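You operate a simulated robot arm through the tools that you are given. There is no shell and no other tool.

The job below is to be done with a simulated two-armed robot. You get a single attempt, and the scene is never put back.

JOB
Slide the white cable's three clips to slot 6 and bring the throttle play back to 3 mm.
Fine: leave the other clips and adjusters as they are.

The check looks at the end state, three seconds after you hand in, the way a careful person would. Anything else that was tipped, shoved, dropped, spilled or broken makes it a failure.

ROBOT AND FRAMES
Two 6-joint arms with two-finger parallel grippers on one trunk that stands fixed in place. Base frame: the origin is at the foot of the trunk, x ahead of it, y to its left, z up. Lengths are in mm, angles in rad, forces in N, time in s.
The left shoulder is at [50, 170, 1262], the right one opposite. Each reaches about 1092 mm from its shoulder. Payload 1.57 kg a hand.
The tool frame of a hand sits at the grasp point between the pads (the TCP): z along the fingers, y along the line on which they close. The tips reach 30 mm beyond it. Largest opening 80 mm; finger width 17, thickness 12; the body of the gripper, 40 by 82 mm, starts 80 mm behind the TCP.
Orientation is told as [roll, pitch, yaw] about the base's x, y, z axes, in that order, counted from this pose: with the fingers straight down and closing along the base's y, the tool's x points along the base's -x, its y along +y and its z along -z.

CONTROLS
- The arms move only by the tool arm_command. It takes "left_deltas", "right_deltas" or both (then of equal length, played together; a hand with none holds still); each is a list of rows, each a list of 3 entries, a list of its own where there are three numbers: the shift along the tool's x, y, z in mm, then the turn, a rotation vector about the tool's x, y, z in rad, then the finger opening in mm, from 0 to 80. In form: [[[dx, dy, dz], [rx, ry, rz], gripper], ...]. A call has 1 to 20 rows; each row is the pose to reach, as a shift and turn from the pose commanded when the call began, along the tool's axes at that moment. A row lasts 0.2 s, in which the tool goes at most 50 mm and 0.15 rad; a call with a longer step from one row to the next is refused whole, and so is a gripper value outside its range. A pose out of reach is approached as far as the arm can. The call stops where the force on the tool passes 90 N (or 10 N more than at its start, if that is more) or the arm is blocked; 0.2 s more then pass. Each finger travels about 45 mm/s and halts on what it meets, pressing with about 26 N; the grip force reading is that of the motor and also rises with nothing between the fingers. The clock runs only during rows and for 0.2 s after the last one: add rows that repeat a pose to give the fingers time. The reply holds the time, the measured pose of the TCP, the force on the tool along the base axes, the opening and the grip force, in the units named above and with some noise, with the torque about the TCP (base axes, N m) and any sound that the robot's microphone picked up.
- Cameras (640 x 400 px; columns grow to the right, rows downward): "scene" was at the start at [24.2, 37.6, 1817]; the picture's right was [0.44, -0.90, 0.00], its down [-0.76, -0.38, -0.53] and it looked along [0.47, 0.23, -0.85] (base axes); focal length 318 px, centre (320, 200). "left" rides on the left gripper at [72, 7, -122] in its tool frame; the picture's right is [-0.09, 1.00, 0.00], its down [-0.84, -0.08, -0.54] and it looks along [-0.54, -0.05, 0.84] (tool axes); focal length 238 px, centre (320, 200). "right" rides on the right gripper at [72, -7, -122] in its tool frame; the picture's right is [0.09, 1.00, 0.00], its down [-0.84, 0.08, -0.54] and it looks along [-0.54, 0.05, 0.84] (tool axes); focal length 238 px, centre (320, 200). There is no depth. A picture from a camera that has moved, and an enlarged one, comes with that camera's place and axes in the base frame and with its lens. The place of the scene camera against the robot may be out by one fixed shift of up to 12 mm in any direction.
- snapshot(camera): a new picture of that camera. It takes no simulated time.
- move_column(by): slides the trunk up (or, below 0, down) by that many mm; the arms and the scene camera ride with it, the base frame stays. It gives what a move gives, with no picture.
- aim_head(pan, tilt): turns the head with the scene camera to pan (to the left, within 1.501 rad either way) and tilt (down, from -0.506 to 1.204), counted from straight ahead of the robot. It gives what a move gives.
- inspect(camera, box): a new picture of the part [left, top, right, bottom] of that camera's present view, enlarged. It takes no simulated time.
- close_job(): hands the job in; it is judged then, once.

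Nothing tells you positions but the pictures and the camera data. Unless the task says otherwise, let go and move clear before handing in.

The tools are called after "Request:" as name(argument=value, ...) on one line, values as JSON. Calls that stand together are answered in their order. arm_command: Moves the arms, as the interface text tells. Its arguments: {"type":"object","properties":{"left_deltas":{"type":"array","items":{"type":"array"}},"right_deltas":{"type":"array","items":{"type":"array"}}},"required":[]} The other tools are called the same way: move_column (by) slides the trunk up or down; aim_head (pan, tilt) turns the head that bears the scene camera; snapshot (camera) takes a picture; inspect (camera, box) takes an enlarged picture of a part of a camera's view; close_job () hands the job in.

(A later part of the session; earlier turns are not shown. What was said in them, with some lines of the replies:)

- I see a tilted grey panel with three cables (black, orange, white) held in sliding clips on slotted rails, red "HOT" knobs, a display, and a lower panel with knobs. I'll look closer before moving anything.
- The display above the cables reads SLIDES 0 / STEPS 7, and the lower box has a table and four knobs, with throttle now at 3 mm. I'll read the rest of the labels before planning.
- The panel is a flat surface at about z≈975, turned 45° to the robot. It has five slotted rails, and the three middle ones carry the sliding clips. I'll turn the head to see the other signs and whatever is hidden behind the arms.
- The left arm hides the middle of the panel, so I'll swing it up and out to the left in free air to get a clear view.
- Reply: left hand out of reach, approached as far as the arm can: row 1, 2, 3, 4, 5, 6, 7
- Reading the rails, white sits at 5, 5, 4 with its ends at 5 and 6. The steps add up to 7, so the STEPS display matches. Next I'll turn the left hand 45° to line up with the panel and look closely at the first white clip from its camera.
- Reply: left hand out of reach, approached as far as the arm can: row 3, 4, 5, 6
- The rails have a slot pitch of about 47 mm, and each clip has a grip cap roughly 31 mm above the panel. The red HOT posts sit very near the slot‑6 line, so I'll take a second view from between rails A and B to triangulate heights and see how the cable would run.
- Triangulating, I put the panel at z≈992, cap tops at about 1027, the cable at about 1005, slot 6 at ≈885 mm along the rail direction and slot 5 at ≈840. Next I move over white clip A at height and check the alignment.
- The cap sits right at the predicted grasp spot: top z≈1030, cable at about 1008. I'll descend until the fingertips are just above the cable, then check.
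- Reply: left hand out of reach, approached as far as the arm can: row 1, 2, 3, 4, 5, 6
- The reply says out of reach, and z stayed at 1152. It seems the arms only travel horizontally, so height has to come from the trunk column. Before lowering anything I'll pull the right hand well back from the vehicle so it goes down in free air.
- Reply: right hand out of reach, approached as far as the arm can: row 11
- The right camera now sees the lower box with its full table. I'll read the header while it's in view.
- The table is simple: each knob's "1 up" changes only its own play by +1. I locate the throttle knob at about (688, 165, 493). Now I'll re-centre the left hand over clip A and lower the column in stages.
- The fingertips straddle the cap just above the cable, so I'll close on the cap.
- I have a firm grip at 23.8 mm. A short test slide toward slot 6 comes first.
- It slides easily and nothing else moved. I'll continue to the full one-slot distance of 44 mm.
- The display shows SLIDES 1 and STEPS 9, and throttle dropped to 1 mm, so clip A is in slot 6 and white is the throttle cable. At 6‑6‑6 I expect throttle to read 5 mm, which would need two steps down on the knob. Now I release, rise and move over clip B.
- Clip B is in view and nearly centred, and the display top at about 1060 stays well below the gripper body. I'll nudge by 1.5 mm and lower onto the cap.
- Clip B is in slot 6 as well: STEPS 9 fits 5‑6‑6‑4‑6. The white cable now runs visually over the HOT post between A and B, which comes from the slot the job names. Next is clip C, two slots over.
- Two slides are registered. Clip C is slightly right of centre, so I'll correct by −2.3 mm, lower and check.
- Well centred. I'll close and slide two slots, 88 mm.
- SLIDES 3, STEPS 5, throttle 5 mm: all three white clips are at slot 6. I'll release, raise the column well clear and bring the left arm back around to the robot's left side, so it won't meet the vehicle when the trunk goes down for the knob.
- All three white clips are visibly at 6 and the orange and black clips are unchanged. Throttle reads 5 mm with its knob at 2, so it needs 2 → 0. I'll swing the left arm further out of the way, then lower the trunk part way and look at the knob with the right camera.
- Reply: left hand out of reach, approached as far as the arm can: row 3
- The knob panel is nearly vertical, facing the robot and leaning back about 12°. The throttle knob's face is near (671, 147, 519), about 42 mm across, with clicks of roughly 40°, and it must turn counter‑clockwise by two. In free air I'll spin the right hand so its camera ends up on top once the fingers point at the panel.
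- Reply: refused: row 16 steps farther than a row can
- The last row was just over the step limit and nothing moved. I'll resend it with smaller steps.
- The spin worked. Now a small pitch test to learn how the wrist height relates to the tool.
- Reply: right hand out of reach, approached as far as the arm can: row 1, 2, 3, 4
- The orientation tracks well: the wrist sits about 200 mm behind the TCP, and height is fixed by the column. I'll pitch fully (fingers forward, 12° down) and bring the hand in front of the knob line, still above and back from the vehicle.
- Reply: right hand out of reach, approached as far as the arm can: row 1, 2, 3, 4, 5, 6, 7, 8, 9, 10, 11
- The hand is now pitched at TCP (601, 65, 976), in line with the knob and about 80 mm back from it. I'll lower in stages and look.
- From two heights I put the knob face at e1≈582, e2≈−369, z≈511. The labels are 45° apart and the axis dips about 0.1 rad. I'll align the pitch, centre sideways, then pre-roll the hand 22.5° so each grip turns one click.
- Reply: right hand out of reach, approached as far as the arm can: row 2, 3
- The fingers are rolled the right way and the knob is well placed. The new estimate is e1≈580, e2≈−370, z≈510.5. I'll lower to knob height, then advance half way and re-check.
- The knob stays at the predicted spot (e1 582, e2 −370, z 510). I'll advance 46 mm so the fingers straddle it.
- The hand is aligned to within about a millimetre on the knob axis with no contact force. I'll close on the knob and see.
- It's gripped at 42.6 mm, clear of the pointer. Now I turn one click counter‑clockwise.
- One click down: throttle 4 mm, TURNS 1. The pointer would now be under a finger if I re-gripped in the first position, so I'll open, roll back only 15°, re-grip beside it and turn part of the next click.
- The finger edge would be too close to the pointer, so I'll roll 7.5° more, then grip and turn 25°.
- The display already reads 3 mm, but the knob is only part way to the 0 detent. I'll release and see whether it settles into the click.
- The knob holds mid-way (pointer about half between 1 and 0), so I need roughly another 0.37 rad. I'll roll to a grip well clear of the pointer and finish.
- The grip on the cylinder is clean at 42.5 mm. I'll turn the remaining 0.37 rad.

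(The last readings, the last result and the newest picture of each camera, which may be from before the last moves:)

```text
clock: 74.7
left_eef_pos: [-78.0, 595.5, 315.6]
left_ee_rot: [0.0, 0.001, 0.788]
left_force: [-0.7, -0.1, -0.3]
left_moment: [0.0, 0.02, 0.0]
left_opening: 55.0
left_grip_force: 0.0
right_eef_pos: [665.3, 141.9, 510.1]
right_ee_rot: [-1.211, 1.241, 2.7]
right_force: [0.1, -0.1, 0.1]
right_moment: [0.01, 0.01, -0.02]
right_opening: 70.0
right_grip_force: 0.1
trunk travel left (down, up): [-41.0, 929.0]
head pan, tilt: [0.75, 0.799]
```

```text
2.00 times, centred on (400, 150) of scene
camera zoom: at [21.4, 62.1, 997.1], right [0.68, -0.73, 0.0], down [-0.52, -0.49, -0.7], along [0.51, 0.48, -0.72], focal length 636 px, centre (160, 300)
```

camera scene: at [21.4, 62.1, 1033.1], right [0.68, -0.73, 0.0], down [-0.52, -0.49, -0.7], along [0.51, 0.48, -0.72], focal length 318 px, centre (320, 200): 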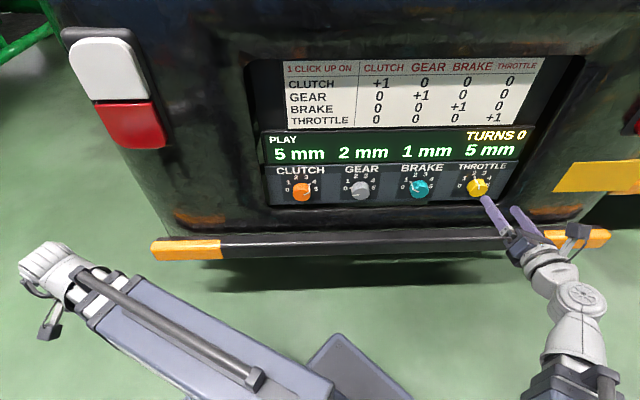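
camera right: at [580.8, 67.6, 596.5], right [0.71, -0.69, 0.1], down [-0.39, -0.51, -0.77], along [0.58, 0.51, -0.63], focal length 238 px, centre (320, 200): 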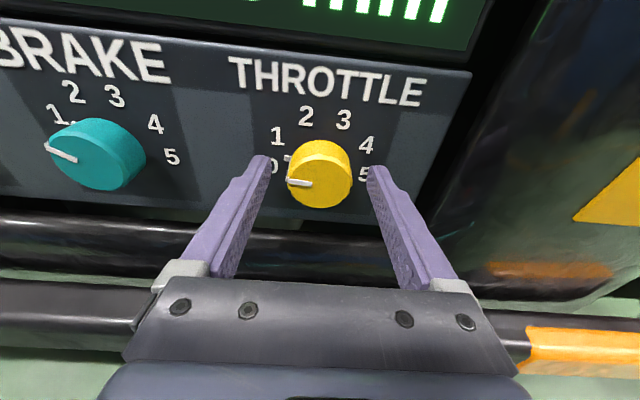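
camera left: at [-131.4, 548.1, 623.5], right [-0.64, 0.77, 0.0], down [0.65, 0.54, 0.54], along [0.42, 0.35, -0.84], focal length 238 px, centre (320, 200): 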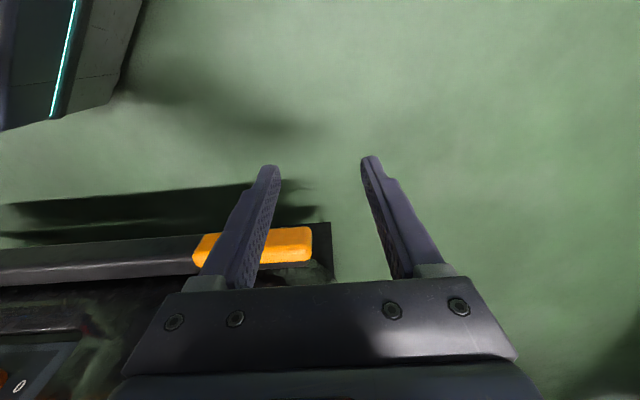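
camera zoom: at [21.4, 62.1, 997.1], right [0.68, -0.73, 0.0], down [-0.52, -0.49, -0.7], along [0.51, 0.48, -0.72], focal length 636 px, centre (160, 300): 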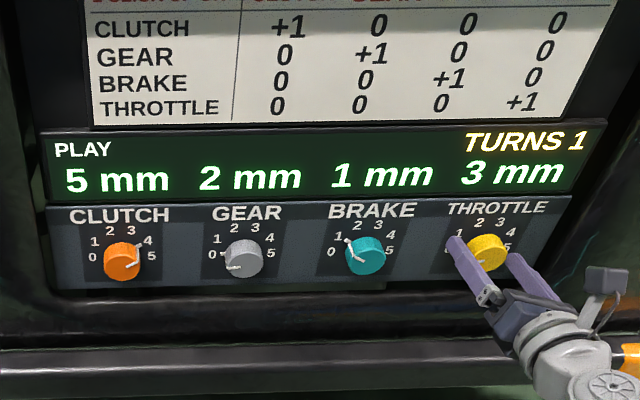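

The pointer now lines up with 0 and the display reads 3 mm. The fingers are open, so I'll back straight out and check again without the hand in the way.

Request:
arm_command(right_deltas=[[[-2.2, 0.7, -20], [0, 0, 0], 70], [[-5.4, 1.8, -50], [0, 0, 0], 70], [[-9.5, 3.1, -88], [0, 0, 0], 70], [[-9.5, 3.1, -88], [0, 0, 0], 70]])

Request:
inspect(camera="right", box=[240, 80, 440, 220])

Request:
inspect(camera="scene", box=[240, 50, 560, 250])

Request:
inspect(camera="scene", box=[440, 140, 520, 200])

```text
clock: 75.7
left_eef_pos: [-75.8, 595.3, 316.5]
left_ee_rot: [0.003, 0.003, 0.785]
left_force: [0.9, -0.2, -0.3]
left_moment: [0.04, 0.0, -0.01]
left_opening: 54.8
left_grip_force: 0.1
right_eef_pos: [602.1, 79.0, 509.9]
right_ee_rot: [-1.216, 1.241, 2.692]
right_force: [0.8, -0.5, -0.5]
right_moment: [0.01, 0.0, -0.04]
right_opening: 70.0
right_grip_force: 0.1
trunk travel left (down, up): [-41.0, 929.0]
head pan, tilt: [0.75, 0.799]
```

```text
2.86 times, centred on (340, 150) of right
camera zoom: at [534.0, -11.9, 595.3], right [0.67, -0.71, -0.22], down [-0.57, -0.32, -0.75], along [0.46, 0.63, -0.62], focal length 681 px, centre (263, 343)
```

zoom: 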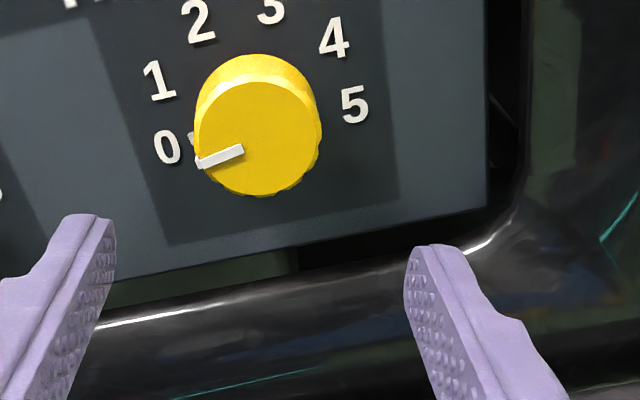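

```text
2.00 times, centred on (400, 150) of scene
camera zoom: at [21.4, 62.1, 997.1], right [0.68, -0.73, 0.0], down [-0.52, -0.49, -0.7], along [0.51, 0.48, -0.72], focal length 636 px, centre (160, 300)
```

zoom: 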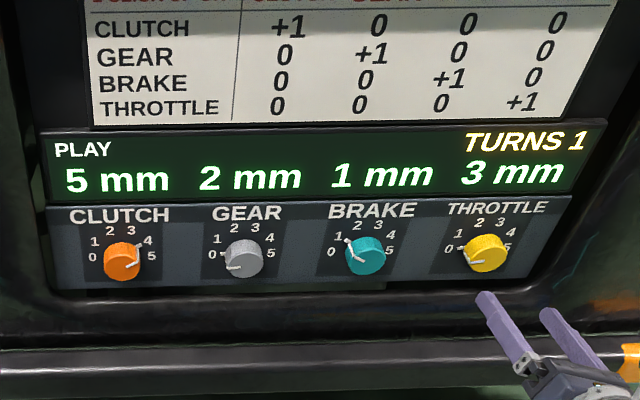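

```text
6.67 times, centred on (480, 170) of scene
camera zoom: at [21.4, 62.1, 997.1], right [0.68, -0.73, 0.0], down [-0.52, -0.49, -0.7], along [0.51, 0.48, -0.72], focal length 2121 px, centre (-747, 400)
```

zoom: 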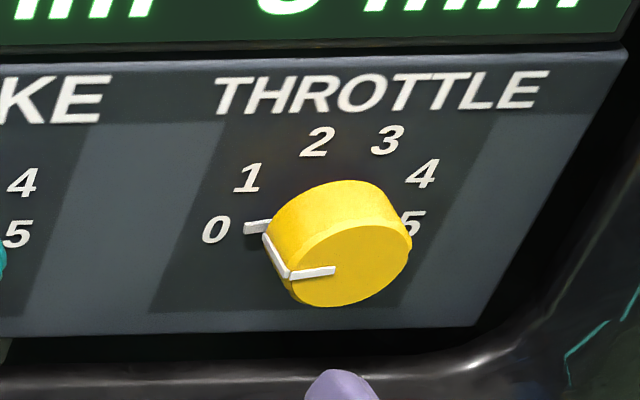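

Request:
inspect(camera="scene", box=[320, 140, 400, 200])

Request:
snapshot(camera="scene")

```text
6.67 times, centred on (360, 170) of scene
camera zoom: at [21.4, 62.1, 997.1], right [0.68, -0.73, 0.0], down [-0.52, -0.49, -0.7], along [0.51, 0.48, -0.72], focal length 2121 px, centre (53, 400)
```

zoom: 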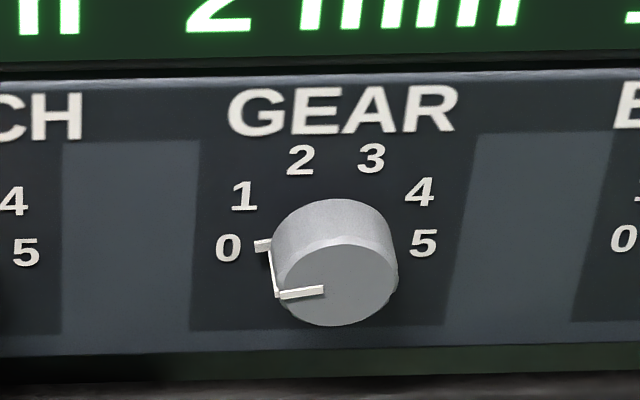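

```text
taken
camera scene: at [21.4, 62.1, 997.1], right [0.68, -0.73, 0.0], down [-0.52, -0.49, -0.7], along [0.51, 0.48, -0.72], focal length 318 px, centre (320, 200)
```

scene: 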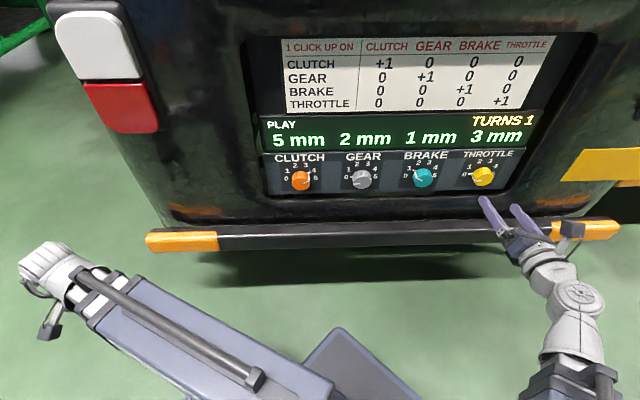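

The throttle pointer matches how the gear knob sits at 0, and the other three knobs and readings are unchanged. I'll raise the trunk along the same clear path for a last look at the clips.

Request:
move_column(by=486)

Request:
snapshot(camera="scene")

Request:
inspect(camera="scene", box=[180, 60, 400, 180])

Request:
inspect(camera="scene", box=[360, 60, 580, 180])

Request:
inspect(camera="scene", box=[270, 210, 490, 330])

```text
refused: 486 is not a number from -400 to 400
```

```text
taken
camera scene: at [21.4, 62.1, 997.1], right [0.68, -0.73, 0.0], down [-0.52, -0.49, -0.7], along [0.51, 0.48, -0.72], focal length 318 px, centre (320, 200)
```

scene: 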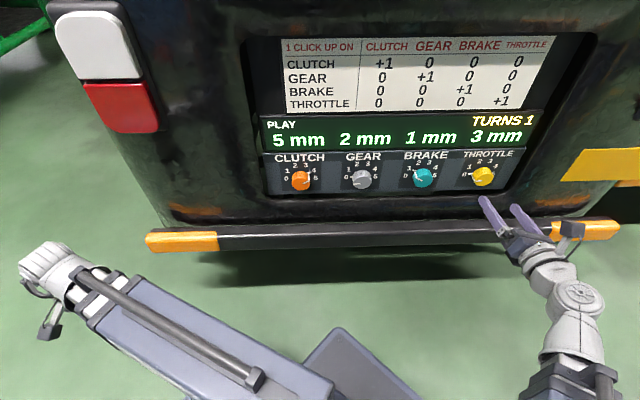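

```text
2.91 times, centred on (290, 120) of scene
camera zoom: at [21.4, 62.1, 997.1], right [0.68, -0.73, 0.0], down [-0.52, -0.49, -0.7], along [0.51, 0.48, -0.72], focal length 926 px, centre (407, 433)
```

zoom: 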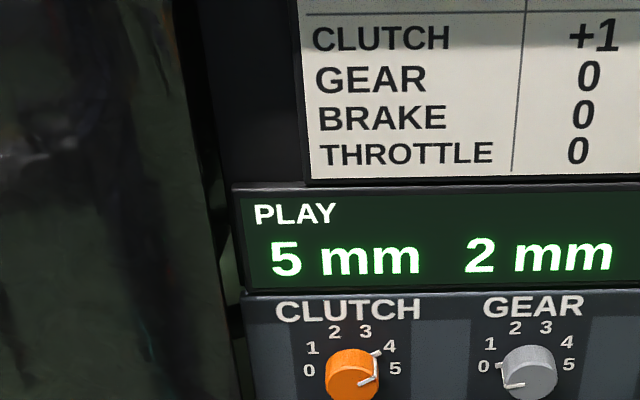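

```text
2.91 times, centred on (470, 120) of scene
camera zoom: at [21.4, 62.1, 997.1], right [0.68, -0.73, 0.0], down [-0.52, -0.49, -0.7], along [0.51, 0.48, -0.72], focal length 926 px, centre (-116, 433)
```

zoom: 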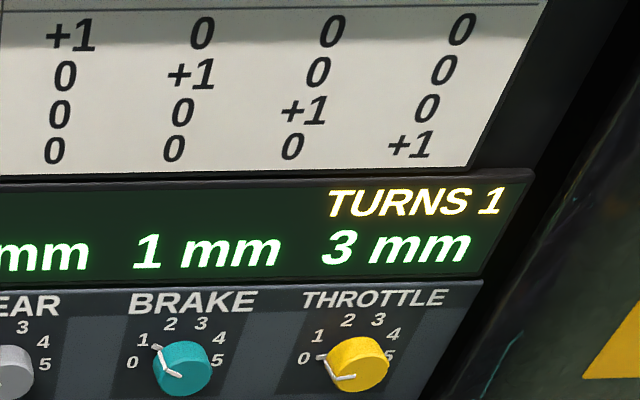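

```text
2.91 times, centred on (380, 270) of scene
camera zoom: at [21.4, 62.1, 997.1], right [0.68, -0.73, 0.0], down [-0.52, -0.49, -0.7], along [0.51, 0.48, -0.72], focal length 926 px, centre (146, -4)
```

zoom: 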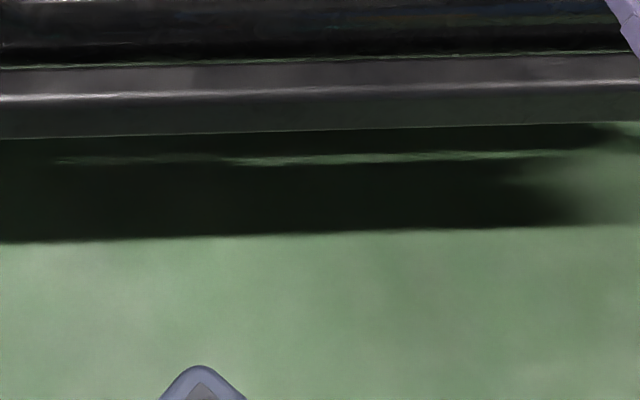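

The column takes at most 400 mm per call and nothing moved. I'll raise it 390 mm on the same path for the last look.

Request:
move_column(by=390)

Request:
snapshot(camera="scene")

Request:
inspect(camera="scene", box=[160, 60, 380, 180])

Request:
inspect(camera="scene", box=[360, 60, 620, 180])

Request:
inspect(camera="scene", box=[270, 200, 490, 310])

```text
clock: 79.5
left_eef_pos: [-77.4, 593.6, 706.6]
left_ee_rot: [0.001, 0.002, 0.784]
left_force: [-0.1, -0.2, -0.2]
left_moment: [-0.01, 0.0, -0.03]
left_opening: 55.1
left_grip_force: 0.0
right_eef_pos: [603.1, 79.7, 901.6]
right_ee_rot: [-1.216, 1.241, 2.692]
right_force: [-0.8, -0.5, -0.4]
right_moment: [0.01, 0.0, 0.0]
right_opening: 69.9
right_grip_force: 0.1
trunk travel left (down, up): [-431.0, 539.0]
head pan, tilt: [0.75, 0.799]
```

```text
taken
camera scene: at [21.4, 62.1, 1387.1], right [0.68, -0.73, 0.0], down [-0.52, -0.49, -0.7], along [0.51, 0.48, -0.72], focal length 318 px, centre (320, 200)
```

scene: 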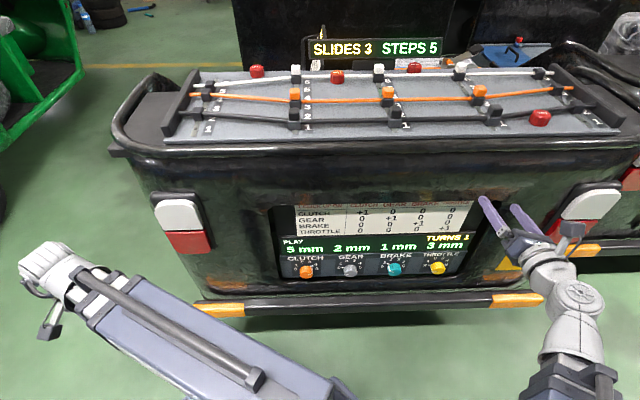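

```text
2.91 times, centred on (270, 120) of scene
camera zoom: at [21.4, 62.1, 1387.1], right [0.68, -0.73, 0.0], down [-0.52, -0.49, -0.7], along [0.51, 0.48, -0.72], focal length 926 px, centre (466, 433)
```

zoom: 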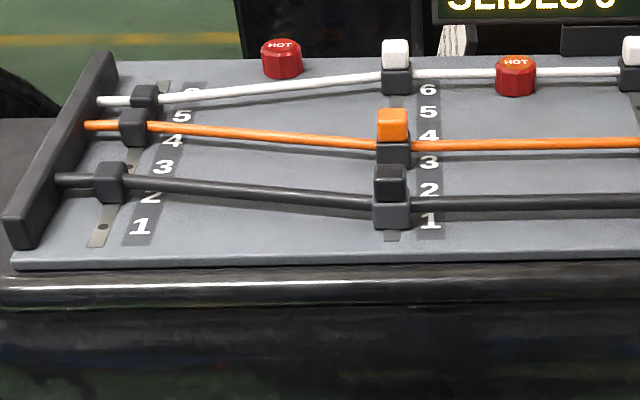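

```text
2.46 times, centred on (490, 120) of scene
camera zoom: at [21.4, 62.1, 1387.1], right [0.68, -0.73, 0.0], down [-0.52, -0.49, -0.7], along [0.51, 0.48, -0.72], focal length 783 px, centre (-98, 397)
```

zoom: 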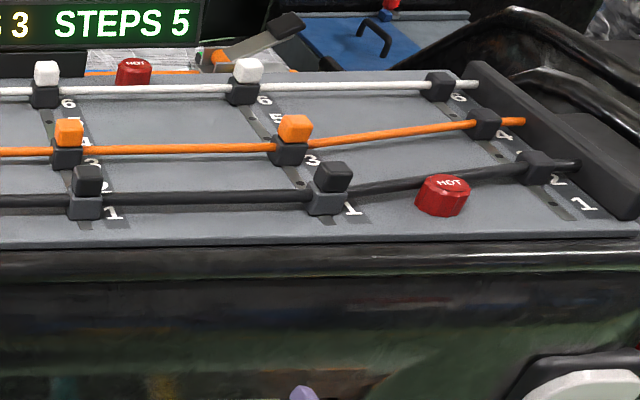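

```text
2.91 times, centred on (380, 255) of scene
camera zoom: at [21.4, 62.1, 1387.1], right [0.68, -0.73, 0.0], down [-0.52, -0.49, -0.7], along [0.51, 0.48, -0.72], focal length 926 px, centre (146, 40)
```

zoom: 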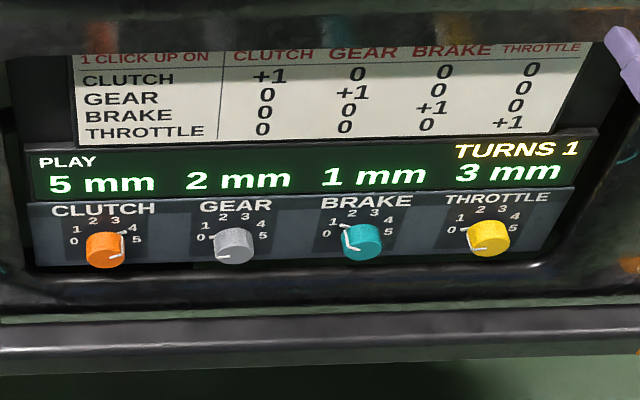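

All three white clips sit in slot 6 (SLIDES 3, STEPS 5) and throttle reads 3 mm. The other plays still read 5, 2 and 1 mm, the orange and black clips are where they were, and both hands are open and clear. I'm handing it in.

Request:
close_job()

```text
The job is handed in.
```

The white cable's three clips are in slot 6 and the throttle play is back to 3 mm; the job is handed in.

- **Clips:** I slid white from 5, 5 and 4 to 6, 6 and 6. The panel shows SLIDES 3 and STEPS 5. The orange and black clips were not touched.
- **Throttle:** After the slides the play read 5 mm, so I turned only the throttle knob, from 2 to 0. The display now reads 3 mm. Clutch, gear and brake still read 5, 2 and 1 mm. By eye the throttle pointer may sit a few degrees short of the 0 mark.
- **Check this:** With the two left-hand white clips at slot 6, the white cable runs straight across the red HOT post between them. That follows from the slots you asked for, so have someone confirm the routing is acceptable there.
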